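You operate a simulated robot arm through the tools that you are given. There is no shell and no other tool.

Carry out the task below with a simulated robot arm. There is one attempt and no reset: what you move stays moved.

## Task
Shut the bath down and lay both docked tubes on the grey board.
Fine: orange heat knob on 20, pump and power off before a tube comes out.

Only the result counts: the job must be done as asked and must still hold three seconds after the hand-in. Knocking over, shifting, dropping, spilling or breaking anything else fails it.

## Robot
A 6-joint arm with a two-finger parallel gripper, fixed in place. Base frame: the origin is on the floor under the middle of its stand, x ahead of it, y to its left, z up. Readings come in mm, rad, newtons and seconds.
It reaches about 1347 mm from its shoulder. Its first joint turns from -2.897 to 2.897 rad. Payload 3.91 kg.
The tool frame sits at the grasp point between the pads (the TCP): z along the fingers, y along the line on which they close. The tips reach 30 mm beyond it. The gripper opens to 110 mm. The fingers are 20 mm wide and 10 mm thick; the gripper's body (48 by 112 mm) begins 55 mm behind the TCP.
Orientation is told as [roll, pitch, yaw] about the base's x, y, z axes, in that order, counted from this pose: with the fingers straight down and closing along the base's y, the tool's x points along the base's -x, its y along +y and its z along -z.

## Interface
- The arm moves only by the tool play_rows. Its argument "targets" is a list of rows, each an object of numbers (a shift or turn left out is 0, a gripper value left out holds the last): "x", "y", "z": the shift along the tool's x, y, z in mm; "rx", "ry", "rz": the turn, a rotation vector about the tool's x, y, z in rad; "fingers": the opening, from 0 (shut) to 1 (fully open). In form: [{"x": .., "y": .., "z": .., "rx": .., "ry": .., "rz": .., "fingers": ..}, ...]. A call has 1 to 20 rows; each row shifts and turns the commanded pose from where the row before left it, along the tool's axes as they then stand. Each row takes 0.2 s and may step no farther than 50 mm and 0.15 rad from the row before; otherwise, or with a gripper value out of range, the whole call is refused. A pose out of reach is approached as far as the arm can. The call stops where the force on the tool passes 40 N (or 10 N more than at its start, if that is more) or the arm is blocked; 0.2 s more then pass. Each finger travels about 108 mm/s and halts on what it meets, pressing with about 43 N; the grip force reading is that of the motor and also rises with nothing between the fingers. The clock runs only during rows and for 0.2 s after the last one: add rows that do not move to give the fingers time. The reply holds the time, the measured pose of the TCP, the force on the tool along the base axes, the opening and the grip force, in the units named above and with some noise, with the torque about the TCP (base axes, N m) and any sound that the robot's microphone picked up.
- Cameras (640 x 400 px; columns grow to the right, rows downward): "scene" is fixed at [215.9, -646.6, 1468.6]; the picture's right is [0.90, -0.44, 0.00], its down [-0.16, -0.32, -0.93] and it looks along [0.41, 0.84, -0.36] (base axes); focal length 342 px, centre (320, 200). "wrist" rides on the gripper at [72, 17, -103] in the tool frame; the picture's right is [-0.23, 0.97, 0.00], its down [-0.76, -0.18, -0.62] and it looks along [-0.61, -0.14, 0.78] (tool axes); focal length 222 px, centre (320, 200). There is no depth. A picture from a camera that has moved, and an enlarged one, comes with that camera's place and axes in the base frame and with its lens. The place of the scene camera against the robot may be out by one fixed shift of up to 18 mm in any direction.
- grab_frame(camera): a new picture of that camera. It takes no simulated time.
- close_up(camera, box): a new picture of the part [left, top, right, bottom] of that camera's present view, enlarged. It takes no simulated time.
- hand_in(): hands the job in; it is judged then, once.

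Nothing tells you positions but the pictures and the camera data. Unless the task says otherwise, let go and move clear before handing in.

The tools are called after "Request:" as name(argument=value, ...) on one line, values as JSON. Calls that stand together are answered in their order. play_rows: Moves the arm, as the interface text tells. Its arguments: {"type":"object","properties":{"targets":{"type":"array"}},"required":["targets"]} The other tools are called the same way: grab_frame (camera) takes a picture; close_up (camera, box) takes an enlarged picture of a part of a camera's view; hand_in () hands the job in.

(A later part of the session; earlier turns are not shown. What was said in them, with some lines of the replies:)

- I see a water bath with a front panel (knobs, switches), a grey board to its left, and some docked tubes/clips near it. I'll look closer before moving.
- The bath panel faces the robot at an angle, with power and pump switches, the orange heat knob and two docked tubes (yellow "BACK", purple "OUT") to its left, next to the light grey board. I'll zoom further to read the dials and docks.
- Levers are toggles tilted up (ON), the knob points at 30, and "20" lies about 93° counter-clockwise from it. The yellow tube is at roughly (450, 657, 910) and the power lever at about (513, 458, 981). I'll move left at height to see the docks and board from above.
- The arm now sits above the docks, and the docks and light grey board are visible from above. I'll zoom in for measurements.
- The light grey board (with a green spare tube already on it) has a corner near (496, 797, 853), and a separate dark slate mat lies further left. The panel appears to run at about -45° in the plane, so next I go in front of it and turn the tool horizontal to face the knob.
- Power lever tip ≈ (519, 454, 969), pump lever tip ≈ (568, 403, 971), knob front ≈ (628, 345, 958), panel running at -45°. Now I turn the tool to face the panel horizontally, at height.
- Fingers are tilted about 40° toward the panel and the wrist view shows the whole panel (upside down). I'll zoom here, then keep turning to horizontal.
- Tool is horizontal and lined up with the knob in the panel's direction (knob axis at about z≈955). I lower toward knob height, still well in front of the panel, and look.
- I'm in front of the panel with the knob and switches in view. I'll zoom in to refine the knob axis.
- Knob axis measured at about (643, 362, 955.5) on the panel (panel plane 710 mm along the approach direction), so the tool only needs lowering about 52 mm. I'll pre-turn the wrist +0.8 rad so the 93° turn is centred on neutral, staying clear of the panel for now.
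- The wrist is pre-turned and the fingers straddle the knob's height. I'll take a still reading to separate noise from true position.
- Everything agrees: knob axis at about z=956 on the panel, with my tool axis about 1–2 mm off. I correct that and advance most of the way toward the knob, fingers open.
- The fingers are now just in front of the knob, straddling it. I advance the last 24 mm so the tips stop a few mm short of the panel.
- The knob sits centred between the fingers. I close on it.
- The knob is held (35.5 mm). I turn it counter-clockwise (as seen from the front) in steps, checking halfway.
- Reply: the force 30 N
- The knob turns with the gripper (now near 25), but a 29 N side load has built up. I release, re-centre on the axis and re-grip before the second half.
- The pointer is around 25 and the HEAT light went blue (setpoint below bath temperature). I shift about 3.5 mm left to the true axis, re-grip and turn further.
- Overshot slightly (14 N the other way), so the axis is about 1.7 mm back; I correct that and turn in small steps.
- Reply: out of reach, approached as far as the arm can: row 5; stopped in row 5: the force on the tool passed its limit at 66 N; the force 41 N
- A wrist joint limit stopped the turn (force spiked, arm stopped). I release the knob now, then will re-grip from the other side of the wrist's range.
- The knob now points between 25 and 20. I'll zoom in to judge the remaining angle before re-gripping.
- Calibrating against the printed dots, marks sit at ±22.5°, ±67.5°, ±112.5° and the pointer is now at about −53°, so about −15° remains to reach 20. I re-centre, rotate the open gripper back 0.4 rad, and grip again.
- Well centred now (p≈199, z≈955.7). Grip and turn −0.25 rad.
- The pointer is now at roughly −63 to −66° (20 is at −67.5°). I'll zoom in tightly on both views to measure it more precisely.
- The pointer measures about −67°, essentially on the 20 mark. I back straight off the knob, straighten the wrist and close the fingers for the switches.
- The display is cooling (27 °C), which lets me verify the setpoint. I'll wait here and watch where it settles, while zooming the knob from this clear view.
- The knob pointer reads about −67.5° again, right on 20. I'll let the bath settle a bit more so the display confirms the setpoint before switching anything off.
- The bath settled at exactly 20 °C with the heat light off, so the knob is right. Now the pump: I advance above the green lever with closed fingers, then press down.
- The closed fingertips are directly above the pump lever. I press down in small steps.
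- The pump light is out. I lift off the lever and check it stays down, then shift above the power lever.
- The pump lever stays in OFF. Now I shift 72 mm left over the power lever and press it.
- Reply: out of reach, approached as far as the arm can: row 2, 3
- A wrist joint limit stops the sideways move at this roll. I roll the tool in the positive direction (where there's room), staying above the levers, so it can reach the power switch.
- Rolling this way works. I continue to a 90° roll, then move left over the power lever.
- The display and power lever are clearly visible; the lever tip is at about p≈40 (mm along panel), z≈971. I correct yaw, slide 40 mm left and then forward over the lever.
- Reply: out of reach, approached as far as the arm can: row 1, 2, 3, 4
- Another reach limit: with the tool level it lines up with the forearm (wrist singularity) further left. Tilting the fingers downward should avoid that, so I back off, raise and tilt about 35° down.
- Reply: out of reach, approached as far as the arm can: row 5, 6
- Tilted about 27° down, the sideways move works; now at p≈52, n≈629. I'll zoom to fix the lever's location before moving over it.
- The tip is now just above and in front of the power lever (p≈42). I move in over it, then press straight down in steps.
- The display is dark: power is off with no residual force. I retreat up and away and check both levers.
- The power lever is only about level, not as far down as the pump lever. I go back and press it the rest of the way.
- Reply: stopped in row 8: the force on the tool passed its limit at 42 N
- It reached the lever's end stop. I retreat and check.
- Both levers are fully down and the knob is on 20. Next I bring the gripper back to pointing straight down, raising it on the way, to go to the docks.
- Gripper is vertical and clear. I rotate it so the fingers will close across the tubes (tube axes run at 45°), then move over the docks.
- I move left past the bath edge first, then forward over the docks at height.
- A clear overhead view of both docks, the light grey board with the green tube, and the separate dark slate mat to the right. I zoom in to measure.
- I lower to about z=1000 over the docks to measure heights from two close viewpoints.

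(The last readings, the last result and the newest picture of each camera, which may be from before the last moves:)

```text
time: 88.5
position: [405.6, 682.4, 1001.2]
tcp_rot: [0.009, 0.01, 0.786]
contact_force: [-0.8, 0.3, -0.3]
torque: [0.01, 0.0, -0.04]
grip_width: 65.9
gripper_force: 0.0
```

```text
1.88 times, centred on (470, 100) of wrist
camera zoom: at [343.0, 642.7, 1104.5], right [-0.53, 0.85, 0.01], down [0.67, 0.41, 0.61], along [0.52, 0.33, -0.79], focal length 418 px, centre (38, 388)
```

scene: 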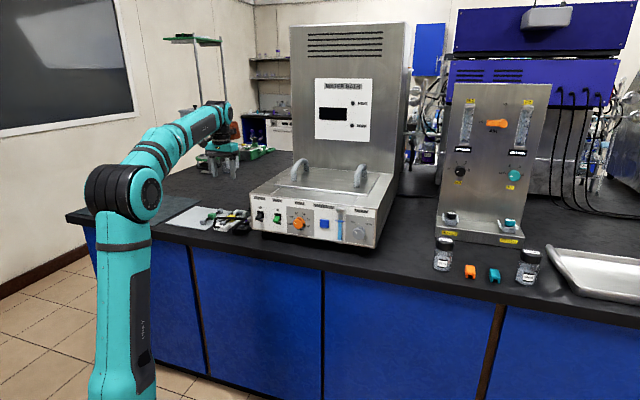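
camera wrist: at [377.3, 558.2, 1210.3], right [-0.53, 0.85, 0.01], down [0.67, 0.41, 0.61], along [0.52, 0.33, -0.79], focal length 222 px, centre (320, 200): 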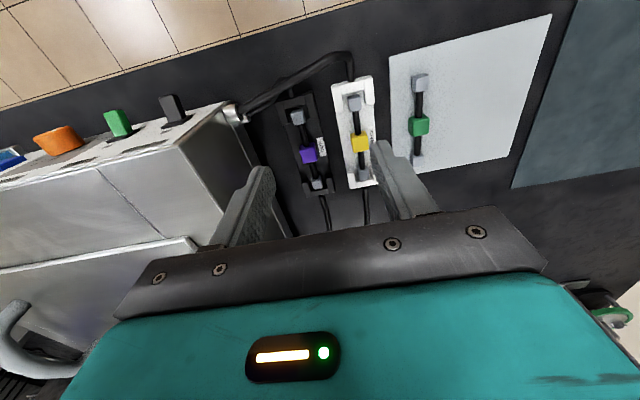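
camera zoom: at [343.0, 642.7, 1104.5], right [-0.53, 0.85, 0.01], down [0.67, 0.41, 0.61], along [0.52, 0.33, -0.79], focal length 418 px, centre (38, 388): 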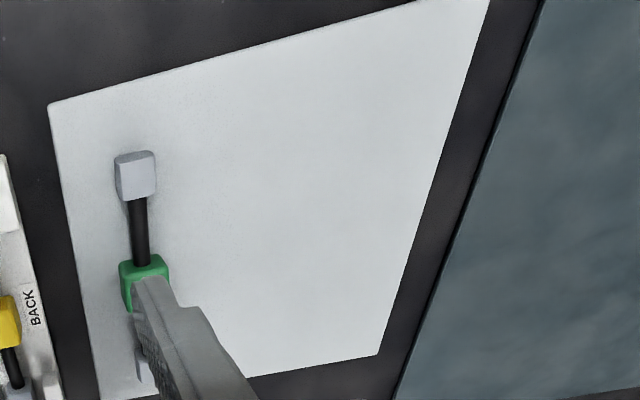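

I can see both docks well; I'll take tighter close-ups here of the yellow tube and the board corner.

Request:
close_up(camera="wrist", box=[260, 70, 380, 200])

Request:
play_rows(targets=[{"y": -25}, {"y": -25}, {}])

Request:
close_up(camera="wrist", box=[260, 70, 380, 200])

Request:
close_up(camera="wrist", box=[240, 0, 480, 200])

```text
3.08 times, centred on (320, 135) of wrist
camera zoom: at [343.0, 642.7, 1104.5], right [-0.53, 0.85, 0.01], down [0.67, 0.41, 0.61], along [0.52, 0.33, -0.79], focal length 684 px, centre (320, 400)
```

zoom: 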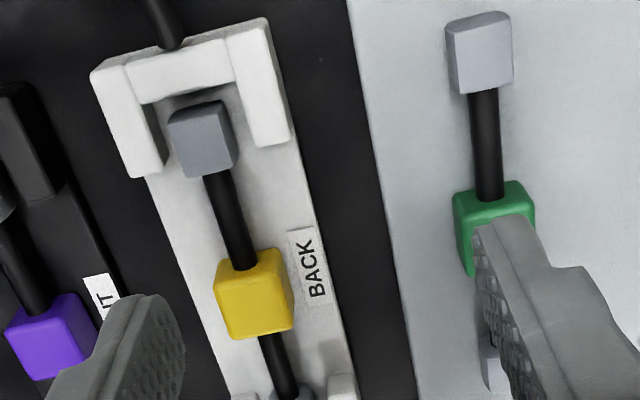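

```text
time: 89.3
position: [439.7, 647.1, 1001.7]
tcp_rot: [0.011, 0.01, 0.785]
contact_force: [-0.5, -0.2, -0.5]
torque: [0.02, 0.0, 0.0]
grip_width: 65.9
gripper_force: 0.1
```

```text
3.08 times, centred on (320, 135) of wrist
camera zoom: at [379.2, 605.6, 1104.2], right [-0.53, 0.85, 0.01], down [0.67, 0.41, 0.61], along [0.52, 0.33, -0.79], focal length 684 px, centre (320, 400)
```

zoom: 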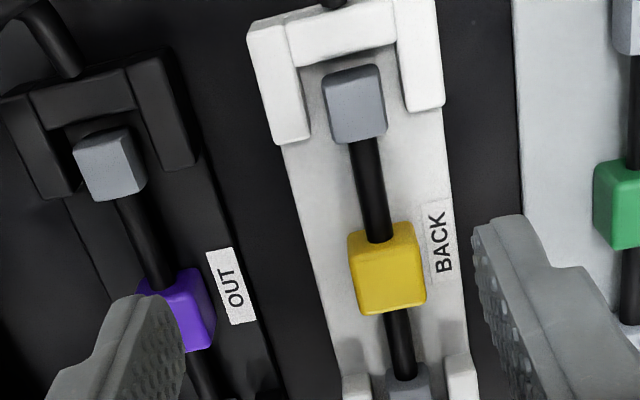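

```text
2.00 times, centred on (360, 100) of wrist
camera zoom: at [379.2, 605.6, 1104.2], right [-0.53, 0.85, 0.01], down [0.67, 0.41, 0.61], along [0.52, 0.33, -0.79], focal length 444 px, centre (240, 400)
```

zoom: 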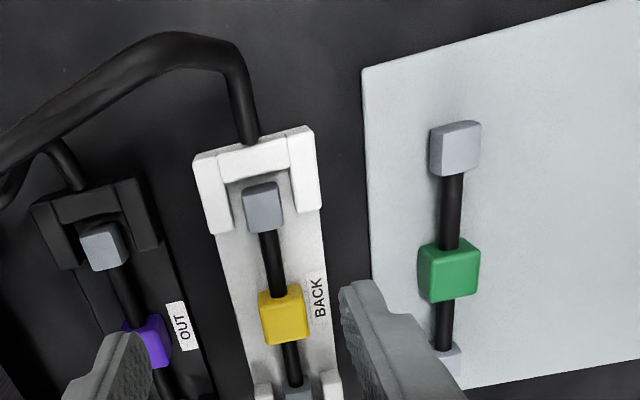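

Measured: yellow block centred at about p=−158.5, n=819 with its top at z≈878 (plate ≈858); the light grey board spans p −414…−214, n 716…916, top z≈853, with the green tube at p≈−249. I now move over the yellow block with fingers half open.

Request:
play_rows(targets=[{"x": -17, "y": 4, "rx": 0.009, "ry": -0.009, "fingers": 0.46}, {"x": -17, "y": 4}, {"x": -16.5, "y": 3.8}, {"z": 35}, {"z": 35}, {}])

Request:
grab_frame(camera="wrist")

Request:
close_up(camera="wrist", box=[220, 60, 420, 220])

Request:
close_up(camera="scene", box=[180, 120, 300, 250])

```text
time: 90.7
position: [466.5, 689.5, 931.9]
tcp_rot: [0.001, 0.0, 0.786]
contact_force: [0.7, 0.3, 0.8]
torque: [-0.01, -0.03, -0.02]
grip_width: 50.7
gripper_force: 0.0
```

```text
taken
camera wrist: at [404.3, 649.0, 1034.3], right [-0.53, 0.85, 0.0], down [0.66, 0.41, 0.62], along [0.53, 0.33, -0.78], focal length 222 px, centre (320, 200)
```

wrist: 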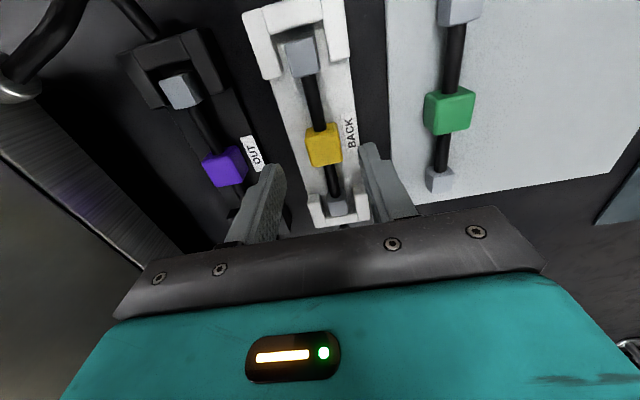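

```text
2.50 times, centred on (320, 140) of wrist
camera zoom: at [404.3, 649.0, 1034.3], right [-0.53, 0.85, 0.0], down [0.66, 0.41, 0.62], along [0.53, 0.33, -0.78], focal length 555 px, centre (320, 350)
```

zoom: 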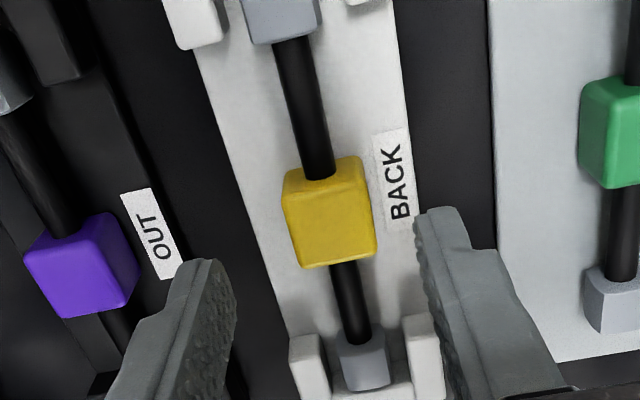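

```text
3.08 times, centred on (240, 185) of scene
camera zoom: at [215.9, -646.6, 1468.6], right [0.9, -0.44, 0.0], down [-0.16, -0.32, -0.93], along [0.41, 0.84, -0.36], focal length 1051 px, centre (566, 246)
```

zoom: 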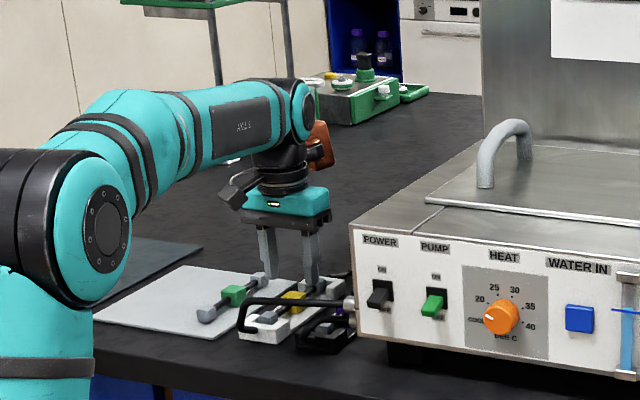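

The fingers straddle the yellow block and are well centred. I descend to tips at about z=865 (just above the dock plate).

Request:
play_rows(targets=[{"x": -2, "y": 0.9}, {"z": 15}, {"z": 12}, {"z": 9}, {}])

Request:
close_up(camera="wrist", box=[220, 60, 420, 220])

Request:
close_up(camera="scene", box=[200, 170, 270, 250])

```text
time: 91.9
position: [467.6, 692.1, 896.3]
tcp_rot: [0.0, 0.001, 0.784]
contact_force: [0.0, 0.0, 0.1]
torque: [0.03, 0.0, -0.02]
grip_width: 50.8
gripper_force: 0.1
```

```text
2.50 times, centred on (320, 140) of wrist
camera zoom: at [405.3, 651.0, 997.8], right [-0.53, 0.85, 0.0], down [0.66, 0.41, 0.62], along [0.53, 0.33, -0.78], focal length 555 px, centre (320, 350)
```

zoom: 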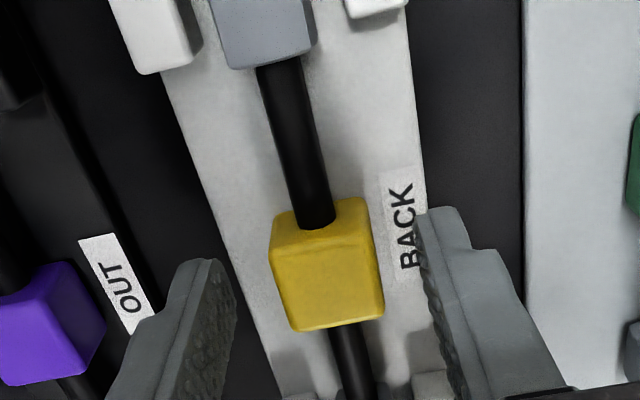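

```text
5.00 times, centred on (235, 210) of scene
camera zoom: at [215.9, -646.6, 1468.6], right [0.9, -0.44, 0.0], down [-0.16, -0.32, -0.93], along [0.41, 0.84, -0.36], focal length 1708 px, centre (745, 150)
```

zoom: 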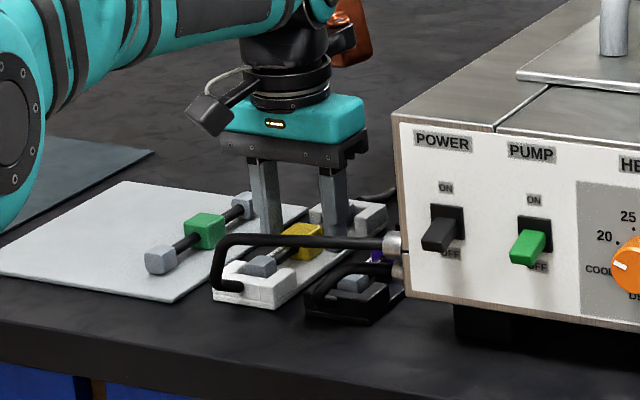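

Fingers are on both sides of the block without contact. I close on it.

Request:
play_rows(targets=[{"fingers": 0.1}, {}, {}, {}])

Request:
close_up(camera="wrist", box=[220, 60, 420, 220])

```text
time: 92.9
position: [468.2, 692.1, 894.7]
tcp_rot: [-0.001, 0.0, 0.786]
contact_force: [-0.1, 0.5, -0.2]
torque: [0.01, -0.02, -0.01]
grip_width: 24.7
gripper_force: 42.8
```

```text
2.50 times, centred on (320, 140) of wrist
camera zoom: at [405.3, 650.9, 997.9], right [-0.53, 0.85, 0.0], down [0.66, 0.41, 0.62], along [0.53, 0.33, -0.78], focal length 555 px, centre (320, 350)
```

zoom: 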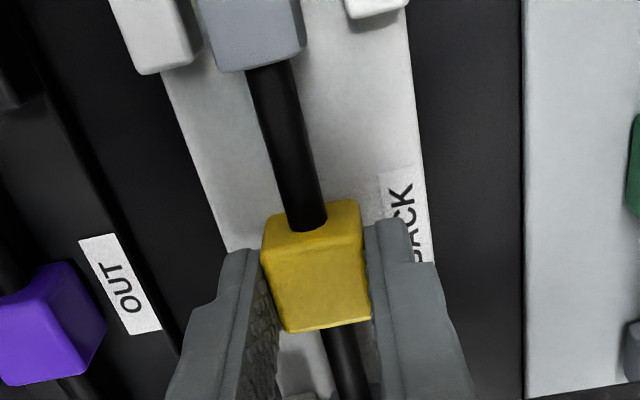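

Holding the yellow block (24.7 mm). I lift straight up slowly and watch the force.

Request:
play_rows(targets=[{"z": -5}, {"z": -8}, {"z": -10}, {"z": -15}, {"z": -20}, {}])

Request:
grab_frame(camera="wrist")

Request:
close_up(camera="scene", box=[180, 150, 290, 250])

```text
time: 94.3
position: [469.6, 689.5, 954.5]
tcp_rot: [0.002, -0.001, 0.786]
contact_force: [-0.2, -0.9, -0.8]
torque: [0.0, -0.01, 0.01]
grip_width: 24.7
gripper_force: 43.1
```

```text
taken
camera wrist: at [406.5, 650.3, 1056.0], right [-0.53, 0.85, 0.0], down [0.66, 0.41, 0.62], along [0.53, 0.33, -0.78], focal length 222 px, centre (320, 200)
```

wrist: 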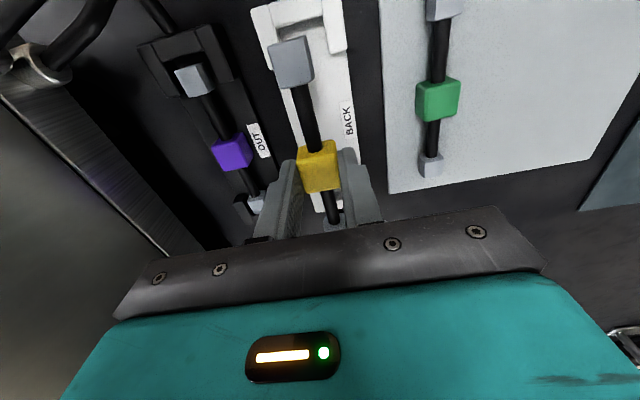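

```text
4.00 times, centred on (235, 200) of scene
camera zoom: at [215.9, -646.6, 1468.6], right [0.9, -0.44, 0.0], down [-0.16, -0.32, -0.93], along [0.41, 0.84, -0.36], focal length 1366 px, centre (660, 200)
```

zoom: 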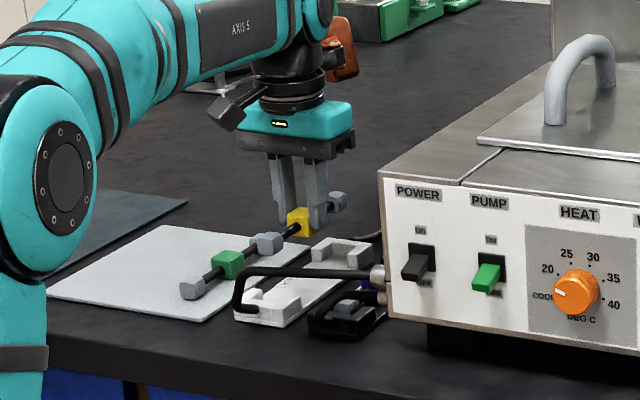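

The yellow tube is out cleanly and level. I carry it left over the free part of the light grey board (p≈−310), passing above the green tube.

Request:
play_rows(targets=[{"z": -15}, {"y": 30}, {"y": 35}, {"y": 35}, {"y": 30}, {"y": 25, "x": 3}, {}, {}])

Request:
grab_frame(camera="wrist")

Request:
grab_frame(camera="scene")

```text
time: 96.1
position: [357.1, 797.9, 968.1]
tcp_rot: [0.0, -0.001, 0.785]
contact_force: [0.2, 0.2, -0.3]
torque: [-0.01, 0.03, 0.02]
grip_width: 24.6
gripper_force: 42.7
```

```text
taken
camera wrist: at [294.1, 758.4, 1070.8], right [-0.53, 0.85, 0.0], down [0.66, 0.41, 0.62], along [0.53, 0.33, -0.78], focal length 222 px, centre (320, 200)
```

wrist: 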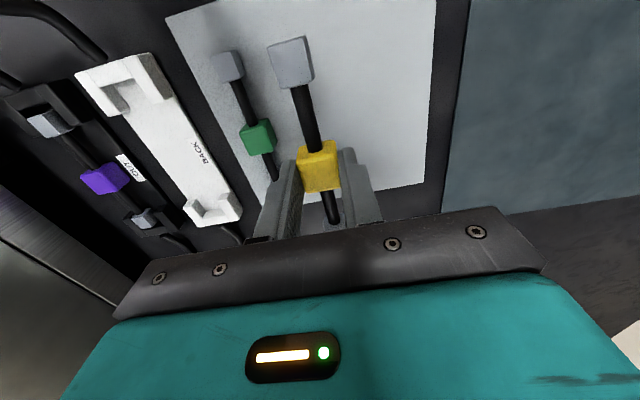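

```text
taken
```

scene: 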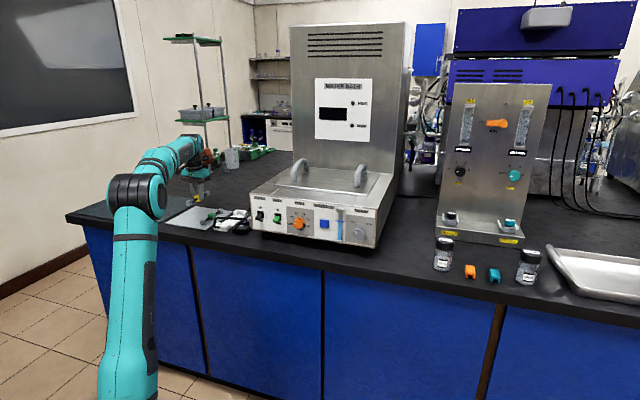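

Yellow is over free board space, clear of the green tube by about 25 mm. I lower toward the board, then feel for contact in small steps.

Request:
play_rows(targets=[{"z": 25}, {"z": 25}, {"z": 15}, {"z": 4}, {}])

Request:
close_up(camera="wrist", box=[200, 0, 440, 200])

Request:
close_up(camera="scene", box=[150, 160, 260, 240])

```text
time: 97.3
position: [355.5, 798.9, 897.1]
tcp_rot: [0.0, 0.0, 0.785]
contact_force: [-0.6, 1.1, -0.7]
torque: [0.03, -0.03, -0.02]
grip_width: 24.6
gripper_force: 43.0
```

```text
2.00 times, centred on (320, 100) of wrist
camera zoom: at [293.4, 758.4, 1000.5], right [-0.53, 0.85, 0.0], down [0.66, 0.41, 0.62], along [0.53, 0.33, -0.78], focal length 444 px, centre (320, 400)
```

zoom: 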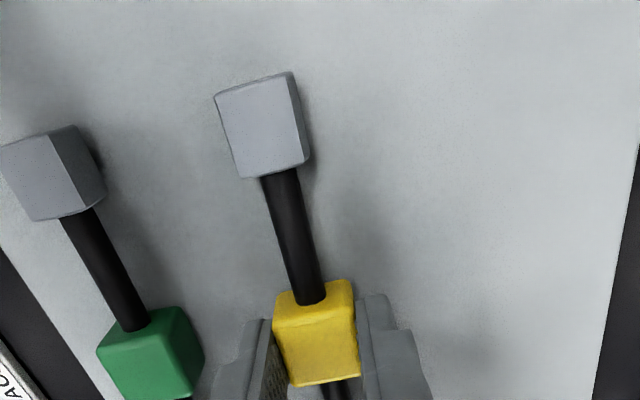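

```text
5.00 times, centred on (205, 200) of scene
camera zoom: at [215.9, -646.6, 1468.6], right [0.9, -0.44, 0.0], down [-0.16, -0.32, -0.93], along [0.41, 0.84, -0.36], focal length 1708 px, centre (895, 200)
```

zoom: 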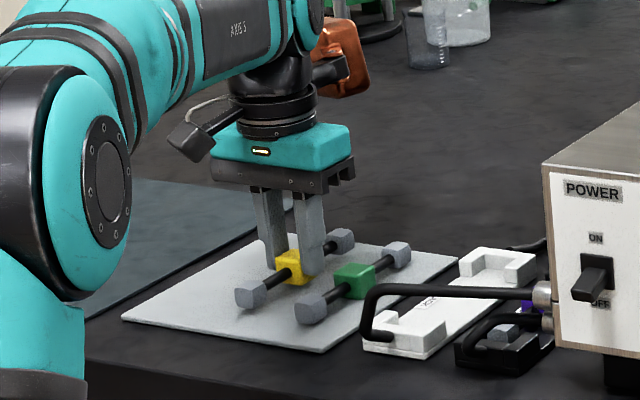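

Nearly down with no contact yet. Small steps now.

Request:
play_rows(targets=[{"z": 1}, {"z": 1}, {}])

Request:
play_rows(targets=[{"z": 1}, {"z": 1}, {}])

```text
time: 98.1
position: [355.4, 799.0, 896.2]
tcp_rot: [0.0, -0.001, 0.784]
contact_force: [0.2, 0.4, -0.4]
torque: [0.04, 0.0, 0.03]
grip_width: 24.5
gripper_force: 43.0
```

```text
time: 98.9
position: [355.8, 798.4, 893.7]
tcp_rot: [-0.001, 0.0, 0.784]
contact_force: [0.0, -0.1, -0.5]
torque: [0.01, 0.0, 0.02]
grip_width: 24.7
gripper_force: 43.4
```

Request:
play_rows(targets=[{"z": 1}, {"z": 1}, {}])

Request:
close_up(camera="scene", box=[185, 195, 235, 230])

```text
time: 99.7
position: [356.8, 798.8, 893.5]
tcp_rot: [-0.001, -0.003, 0.786]
contact_force: [1.8, 3.9, 14.1]
torque: [0.11, -0.05, 0.01]
grip_width: 24.5
gripper_force: 43.3
```

```text
11.43 times, centred on (210, 212) of scene
camera zoom: at [215.9, -646.6, 1468.6], right [0.9, -0.44, 0.0], down [-0.16, -0.32, -0.93], along [0.41, 0.84, -0.36], focal length 3903 px, centre (1577, 57)
```

zoom: 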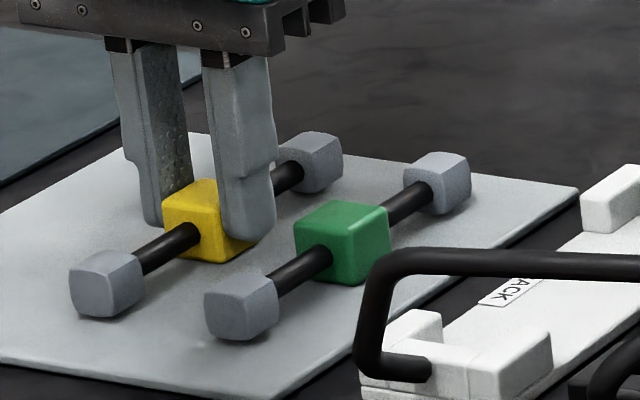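

Contact (14 N): the tube rests on the board. I ease off 1 mm and release gently.

Request:
play_rows(targets=[{"z": -1.2}, {"fingers": 0.26}, {"fingers": 0.36}, {"fingers": 0.4}, {}, {"z": -10}, {"z": -20}, {"z": -30}, {}])

Request:
grab_frame(camera="wrist")

Request:
close_up(camera="scene", box=[150, 160, 270, 250])

```text
time: 101.7
position: [356.6, 798.8, 953.9]
tcp_rot: [0.0, -0.001, 0.786]
contact_force: [-0.1, -0.2, 1.4]
torque: [-0.01, 0.02, 0.01]
grip_width: 44.0
gripper_force: 0.1
```

```text
taken
camera wrist: at [293.6, 757.9, 1056.4], right [-0.53, 0.85, 0.0], down [0.66, 0.41, 0.62], along [0.53, 0.33, -0.78], focal length 222 px, centre (320, 200)
```

wrist: 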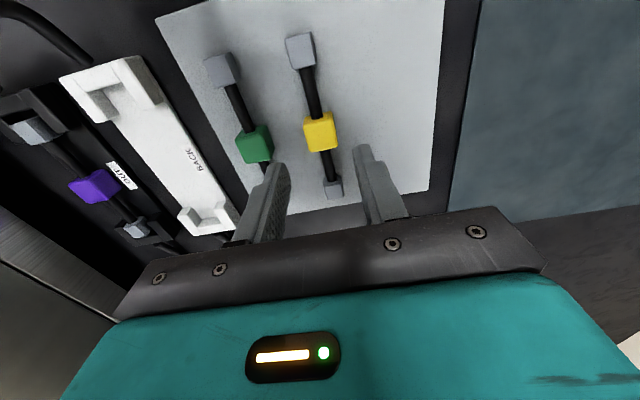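

```text
4.44 times, centred on (210, 205) of scene
camera zoom: at [215.9, -646.6, 1468.6], right [0.9, -0.44, 0.0], down [-0.16, -0.32, -0.93], along [0.41, 0.84, -0.36], focal length 1518 px, centre (809, 178)
```

zoom: 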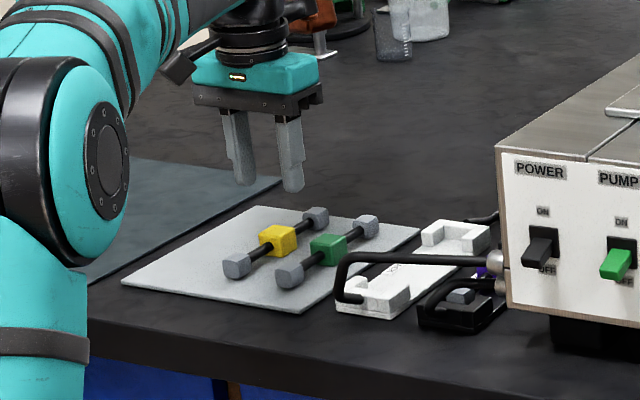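

Yellow is lying on the board, and the green tube is undisturbed. Now I go back to the purple tube, staying high.

Request:
play_rows(targets=[{"z": -30}, {"y": -40}, {"y": -40}, {"y": -40}, {"y": -40}, {"y": -40}, {"y": -30, "x": 20}, {}])

Request:
grab_frame(camera="wrist")

Request:
close_up(camera="wrist", box=[220, 40, 420, 200])

Request:
close_up(camera="scene", box=[180, 140, 300, 250])

```text
time: 103.5
position: [507.1, 622.6, 981.7]
tcp_rot: [0.001, -0.001, 0.786]
contact_force: [-0.3, -0.4, -0.5]
torque: [0.0, 0.01, -0.01]
grip_width: 44.0
gripper_force: 0.0
```

```text
taken
camera wrist: at [443.8, 581.0, 1085.4], right [-0.53, 0.85, 0.0], down [0.66, 0.41, 0.62], along [0.53, 0.33, -0.78], focal length 222 px, centre (320, 200)
```

wrist: 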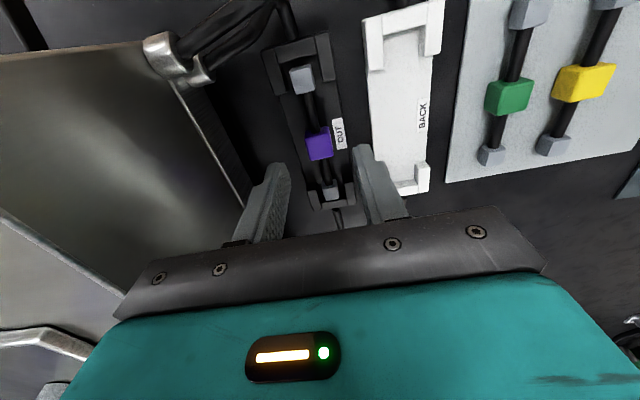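

```text
2.50 times, centred on (320, 120) of wrist
camera zoom: at [443.8, 581.0, 1085.4], right [-0.53, 0.85, 0.0], down [0.66, 0.41, 0.62], along [0.53, 0.33, -0.78], focal length 555 px, centre (320, 400)
```

zoom: 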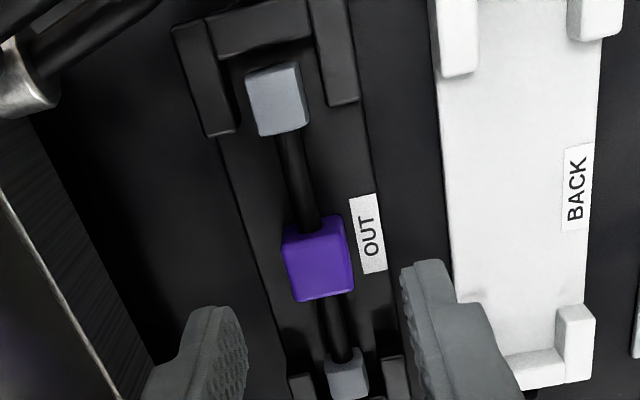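

```text
3.64 times, centred on (240, 195) of scene
camera zoom: at [215.9, -646.6, 1468.6], right [0.9, -0.44, 0.0], down [-0.16, -0.32, -0.93], along [0.41, 0.84, -0.36], focal length 1242 px, centre (611, 218)
```

zoom: 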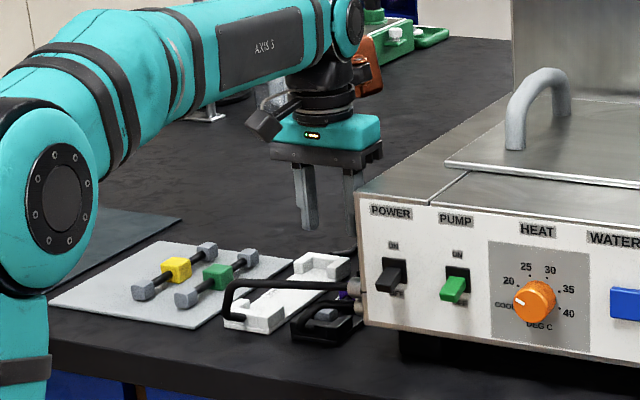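

Purple block is at p≈−73, n≈821, top z≈878, with about 30 mm between the gripper body and the bath. I move over it and lower partway.

Request:
play_rows(targets=[{"x": -11, "y": -4.2, "fingers": 0.44}, {"x": -10.7, "y": -4.2}, {"z": 25}, {"z": 25}, {}])

Request:
close_up(camera="wrist", box=[220, 60, 420, 220])

Request:
close_up(camera="scene", box=[200, 150, 300, 250])

```text
time: 104.7
position: [527.2, 630.9, 932.7]
tcp_rot: [0.0, -0.001, 0.784]
contact_force: [0.2, -0.2, 1.0]
torque: [-0.02, 0.0, 0.01]
grip_width: 48.4
gripper_force: 0.2
```

```text
2.50 times, centred on (320, 140) of wrist
camera zoom: at [464.0, 590.4, 1034.9], right [-0.53, 0.85, 0.0], down [0.66, 0.41, 0.62], along [0.53, 0.33, -0.78], focal length 555 px, centre (320, 350)
```

zoom: 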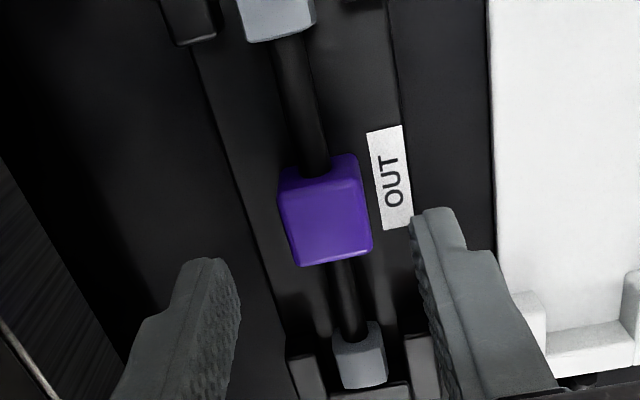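

```text
4.00 times, centred on (250, 200) of scene
camera zoom: at [215.9, -646.6, 1468.6], right [0.9, -0.44, 0.0], down [-0.16, -0.32, -0.93], along [0.41, 0.84, -0.36], focal length 1366 px, centre (600, 200)
```

zoom: 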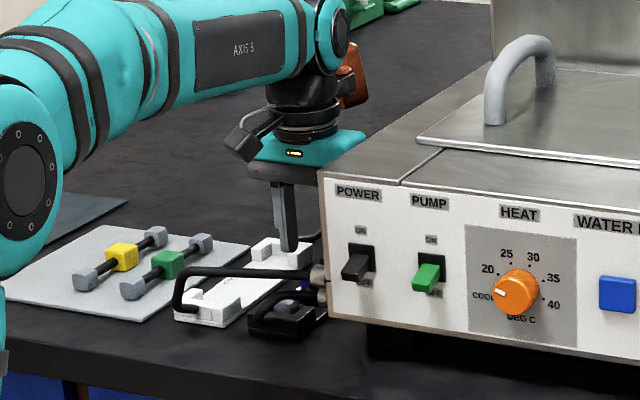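

Centred over the purple block. I descend to the same grasp height as before and close.

Request:
play_rows(targets=[{"y": -1, "x": -0.5}, {"z": 14}, {"z": 13}, {"z": 10}, {}])

Request:
close_up(camera="wrist", box=[220, 60, 420, 220])

```text
time: 105.9
position: [528.2, 631.6, 895.9]
tcp_rot: [0.002, 0.0, 0.786]
contact_force: [0.5, 0.2, -0.4]
torque: [0.02, -0.01, 0.01]
grip_width: 48.6
gripper_force: 0.3
```

```text
2.50 times, centred on (320, 140) of wrist
camera zoom: at [465.1, 590.8, 999.5], right [-0.53, 0.85, 0.0], down [0.66, 0.41, 0.62], along [0.53, 0.33, -0.78], focal length 555 px, centre (320, 350)
```

zoom: 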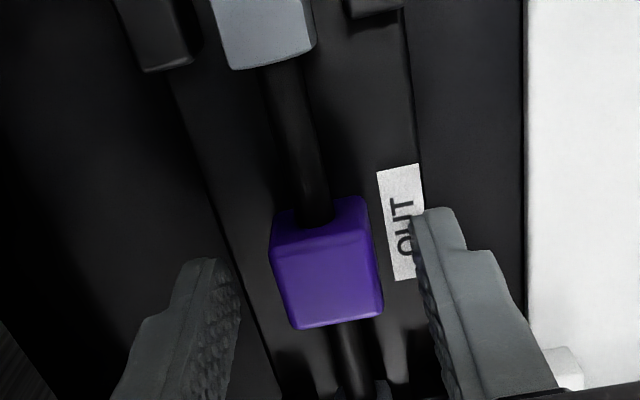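

Request:
play_rows(targets=[{"fingers": 0.1}, {}, {}, {}])

Request:
close_up(camera="wrist", box=[220, 60, 420, 220])

```text
time: 106.9
position: [528.4, 631.8, 897.8]
tcp_rot: [0.001, 0.0, 0.786]
contact_force: [-0.1, -0.1, 0.1]
torque: [0.02, 0.02, 0.01]
grip_width: 24.2
gripper_force: 43.4
```

```text
2.50 times, centred on (320, 140) of wrist
camera zoom: at [465.1, 590.8, 999.6], right [-0.53, 0.85, 0.0], down [0.66, 0.41, 0.62], along [0.53, 0.33, -0.78], focal length 555 px, centre (320, 350)
```

zoom: 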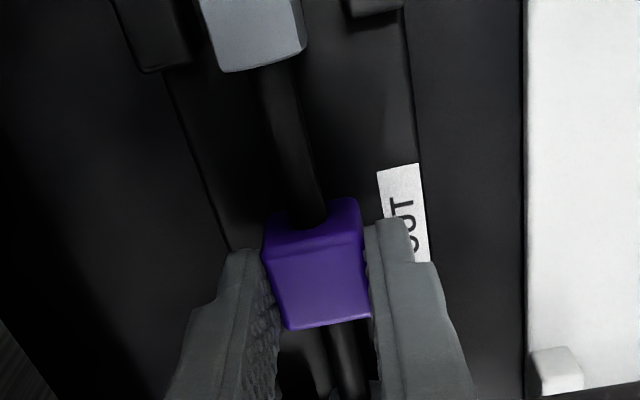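

Purple is held (24.2 mm). I lift straight up.

Request:
play_rows(targets=[{"z": -5}, {"z": -8}, {"z": -10}, {"z": -15}, {"z": -20}, {"z": -20}, {}])

Request:
grab_frame(camera="wrist")

Request:
close_up(camera="scene", box=[180, 140, 300, 250])

```text
time: 108.5
position: [527.9, 630.7, 976.5]
tcp_rot: [0.0, 0.0, 0.784]
contact_force: [0.1, 0.3, 0.0]
torque: [-0.02, -0.01, -0.01]
grip_width: 24.7
gripper_force: 42.6
```

```text
taken
camera wrist: at [464.6, 590.8, 1078.5], right [-0.53, 0.85, 0.0], down [0.66, 0.41, 0.62], along [0.53, 0.33, -0.78], focal length 222 px, centre (320, 200)
```

wrist: 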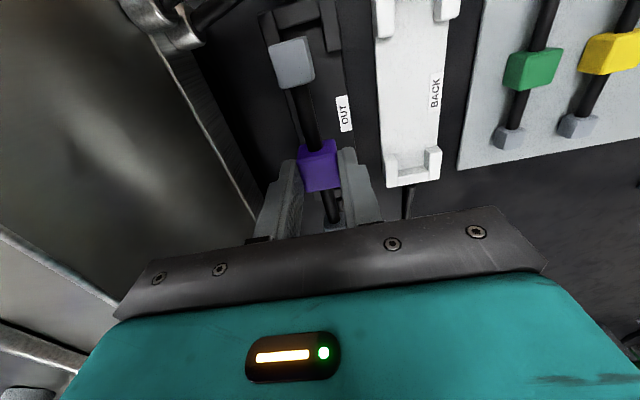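

```text
3.64 times, centred on (240, 195) of scene
camera zoom: at [215.9, -646.6, 1468.6], right [0.9, -0.44, 0.0], down [-0.16, -0.32, -0.93], along [0.41, 0.84, -0.36], focal length 1242 px, centre (611, 218)
```

zoom: 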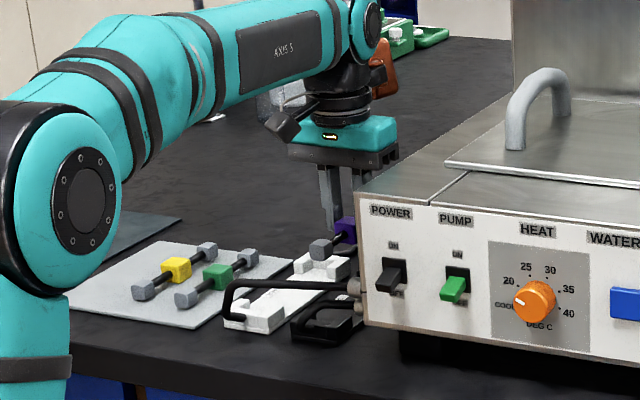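

Purple is out cleanly. I carry it left, above the other tubes, to the free strip of the board at p≈−372.

Request:
play_rows(targets=[{"y": 40}, {"y": 40}, {"y": 40}, {"y": 40}, {"y": 40}, {"y": 40}, {"y": 35}, {"y": 23, "x": 3}, {}, {}])

Request:
grab_frame(camera="wrist")

Request:
grab_frame(camera="scene")

```text
time: 110.7
position: [314.6, 839.9, 975.9]
tcp_rot: [0.001, -0.001, 0.786]
contact_force: [-0.3, 0.3, 0.5]
torque: [-0.01, -0.01, 0.01]
grip_width: 24.7
gripper_force: 42.8
```

```text
taken
camera wrist: at [251.6, 799.4, 1077.2], right [-0.53, 0.85, 0.0], down [0.66, 0.41, 0.62], along [0.53, 0.33, -0.78], focal length 222 px, centre (320, 200)
```

wrist: 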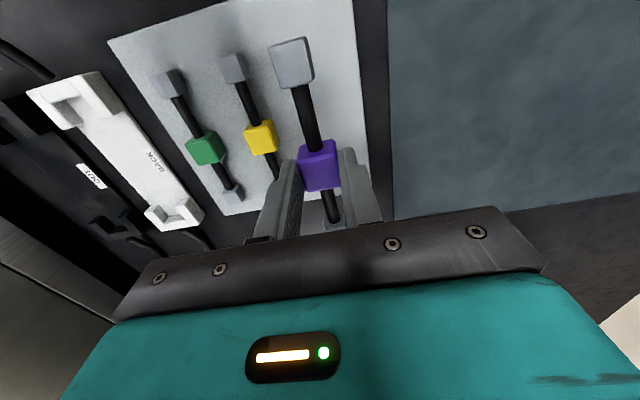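

```text
taken
```

scene: 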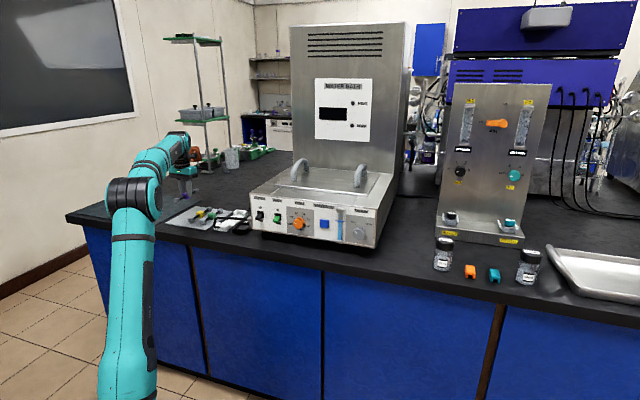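

Well placed over free board (about 30 mm to the edge and to the yellow tube). I lower, then feel for contact.

Request:
play_rows(targets=[{"z": 25}, {"z": 25}, {"z": 18}, {"z": 7}, {}])

Request:
play_rows(targets=[{"z": 1}, {"z": 1}, {}])

Request:
close_up(camera="scene", box=[170, 190, 240, 240])

```text
time: 111.9
position: [316.1, 838.8, 899.3]
tcp_rot: [-0.002, 0.0, 0.784]
contact_force: [0.2, 0.2, -1.1]
torque: [0.0, -0.01, 0.02]
grip_width: 24.6
gripper_force: 43.2
```

```text
time: 112.7
position: [314.5, 838.6, 896.9]
tcp_rot: [0.0, 0.002, 0.786]
contact_force: [-0.1, -0.4, -0.2]
torque: [0.02, -0.01, -0.01]
grip_width: 24.7
gripper_force: 42.4
```

```text
8.00 times, centred on (205, 215) of scene
camera zoom: at [215.9, -646.6, 1468.6], right [0.9, -0.44, 0.0], down [-0.16, -0.32, -0.93], along [0.41, 0.84, -0.36], focal length 2732 px, centre (1240, 80)
```

zoom: 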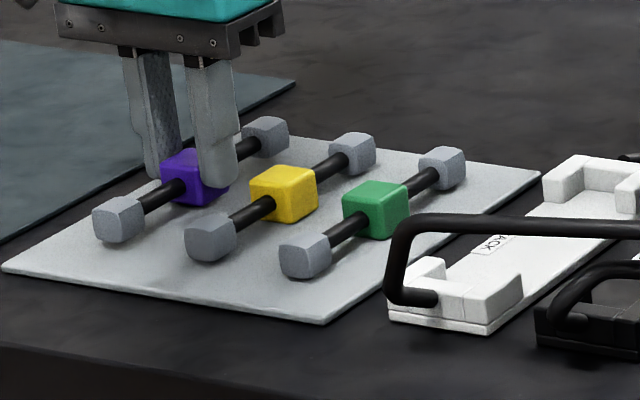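

Request:
play_rows(targets=[{"z": 1}, {"z": 1}, {}])

```text
time: 113.5
position: [314.6, 839.0, 895.6]
tcp_rot: [-0.001, 0.0, 0.786]
contact_force: [0.0, 0.3, 0.3]
torque: [-0.02, 0.0, 0.03]
grip_width: 24.6
gripper_force: 43.2
```

No contact yet; another small step down.

Request:
play_rows(targets=[{"z": 1}, {"z": 1}, {}])

```text
time: 114.3
position: [314.5, 839.9, 894.2]
tcp_rot: [0.001, -0.001, 0.786]
contact_force: [0.9, 1.0, 15.3]
torque: [0.03, -0.02, -0.01]
grip_width: 24.6
gripper_force: 43.3
```

Contact (15 N): purple rests on the board. I ease off slightly, open gently and rise clear.

Request:
play_rows(targets=[{"z": -1.2}, {"fingers": 0.26}, {"fingers": 0.36}, {"fingers": 0.4}, {}, {"z": -10}, {"z": -20}, {"z": -30}, {"z": -40}, {}])

Request:
grab_frame(camera="wrist")

Request:
close_up(camera="scene", box=[150, 170, 290, 260])

Request:
grab_frame(camera="scene")

```text
time: 116.5
position: [316.9, 839.1, 997.5]
tcp_rot: [-0.002, -0.001, 0.786]
contact_force: [0.4, 0.4, -0.1]
torque: [-0.04, 0.0, 0.0]
grip_width: 44.0
gripper_force: 0.1
```

```text
taken
camera wrist: at [253.5, 799.2, 1099.9], right [-0.53, 0.85, 0.0], down [0.66, 0.41, 0.62], along [0.53, 0.33, -0.78], focal length 222 px, centre (320, 200)
```

wrist: 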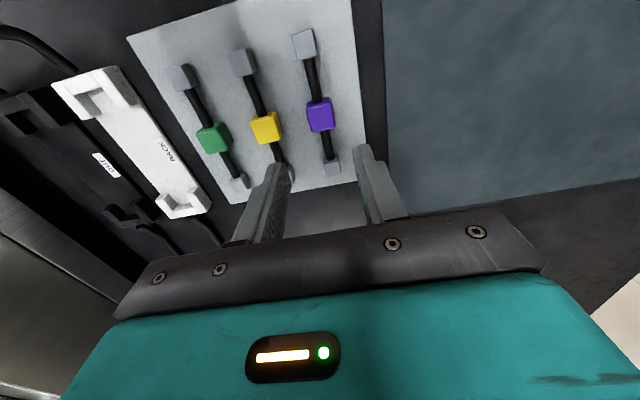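

```text
4.44 times, centred on (220, 215) of scene
camera zoom: at [215.9, -646.6, 1468.6], right [0.9, -0.44, 0.0], down [-0.16, -0.32, -0.93], along [0.41, 0.84, -0.36], focal length 1518 px, centre (764, 133)
```

zoom: 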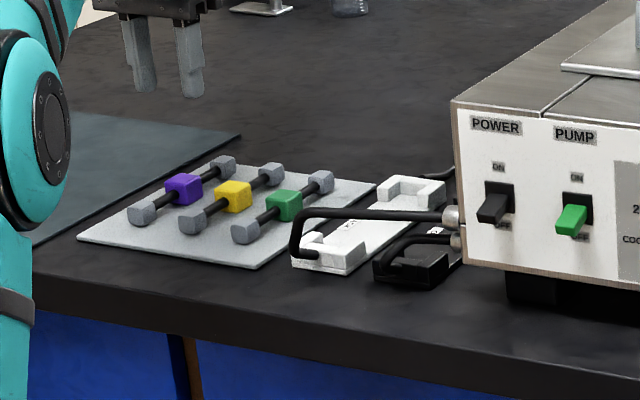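

```text
taken
```

scene: 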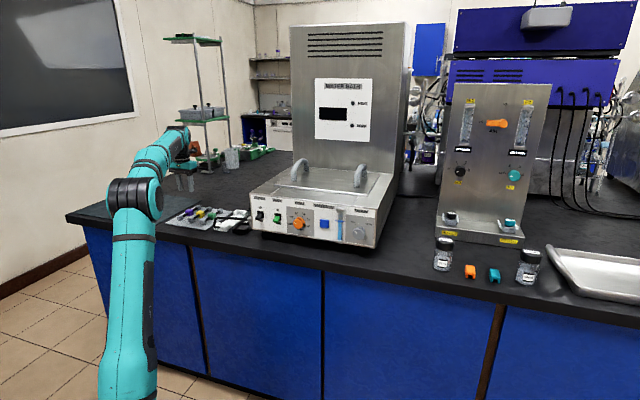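

Both tubes now lie on the light grey board next to the untouched green one. A final check of the panel and surroundings before handing in.

Request:
close_up(camera="scene", box=[240, 180, 400, 260])

Request:
close_up(camera="scene", box=[160, 195, 230, 235])

Request:
close_up(camera="scene", box=[280, 70, 400, 150])

```text
4.00 times, centred on (320, 220) of scene
camera zoom: at [215.9, -646.6, 1468.6], right [0.9, -0.44, 0.0], down [-0.16, -0.32, -0.93], along [0.41, 0.84, -0.36], focal length 1366 px, centre (320, 120)
```

zoom: 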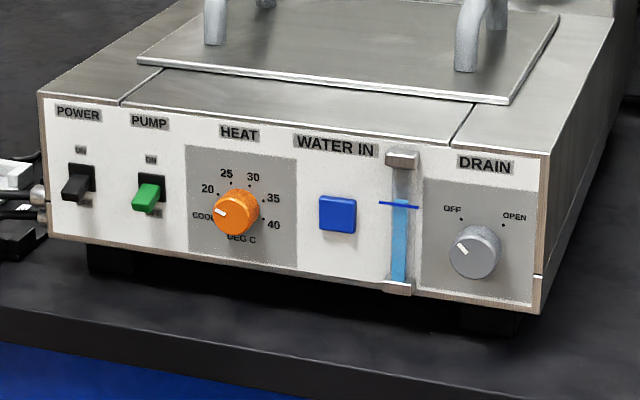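

```text
9.14 times, centred on (195, 215) of scene
camera zoom: at [215.9, -646.6, 1468.6], right [0.9, -0.44, 0.0], down [-0.16, -0.32, -0.93], along [0.41, 0.84, -0.36], focal length 3123 px, centre (1463, 63)
```

zoom: 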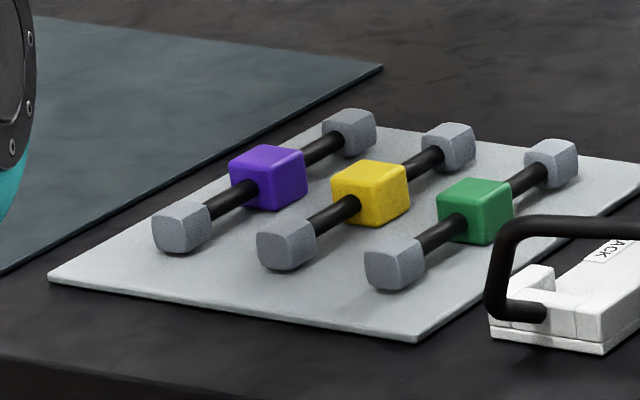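

```text
5.00 times, centred on (340, 110) of scene
camera zoom: at [215.9, -646.6, 1468.6], right [0.9, -0.44, 0.0], down [-0.16, -0.32, -0.93], along [0.41, 0.84, -0.36], focal length 1708 px, centre (220, 650)
```

zoom: 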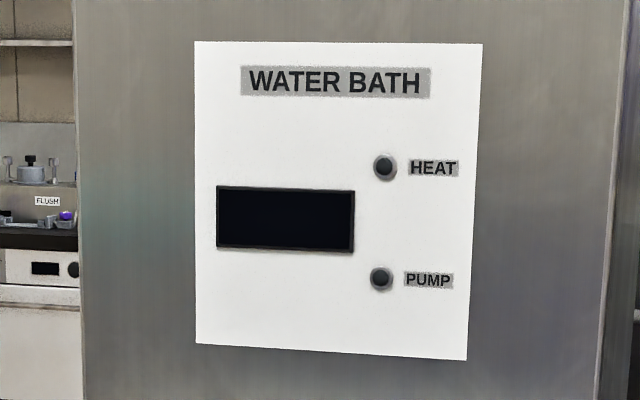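

Power and pump levers are down, the display is dark and the heat knob is on 20. Both tubes lie flat on the grey board and the gripper is clear, so I'm handing in.

Request:
hand_in()

```text
The job is handed in.
```

The bath is shut down and both docked tubes, yellow ("BACK") and purple ("OUT"), are lying on the light grey board. I've handed the job in; it came back only as received, with no verdict.

- **Heat:** I turned the orange knob to 20. The bath then cooled and the display settled at 20 °C, so the setting is confirmed.
- **Pump and power:** I switched the pump off, then the power, both before touching a tube. The pump light is out and the display is dark. The power lever stopped level on the first press, so I pressed it again to its end stop.
- **Tubes:** I lifted each one straight out of its dock and set it down beside the green tube already there. In the last pictures all three lie flat and the green one had not moved.
- **Which board:** there is also a dark slate mat to the left. I took "grey board" to mean the light grey one holding the green tube.
- **Force stops:** the arm hit its force limit twice, at 66 N while turning the knob and at 42 N on the second press of the power lever. I saw nothing shifted or damaged afterwards.
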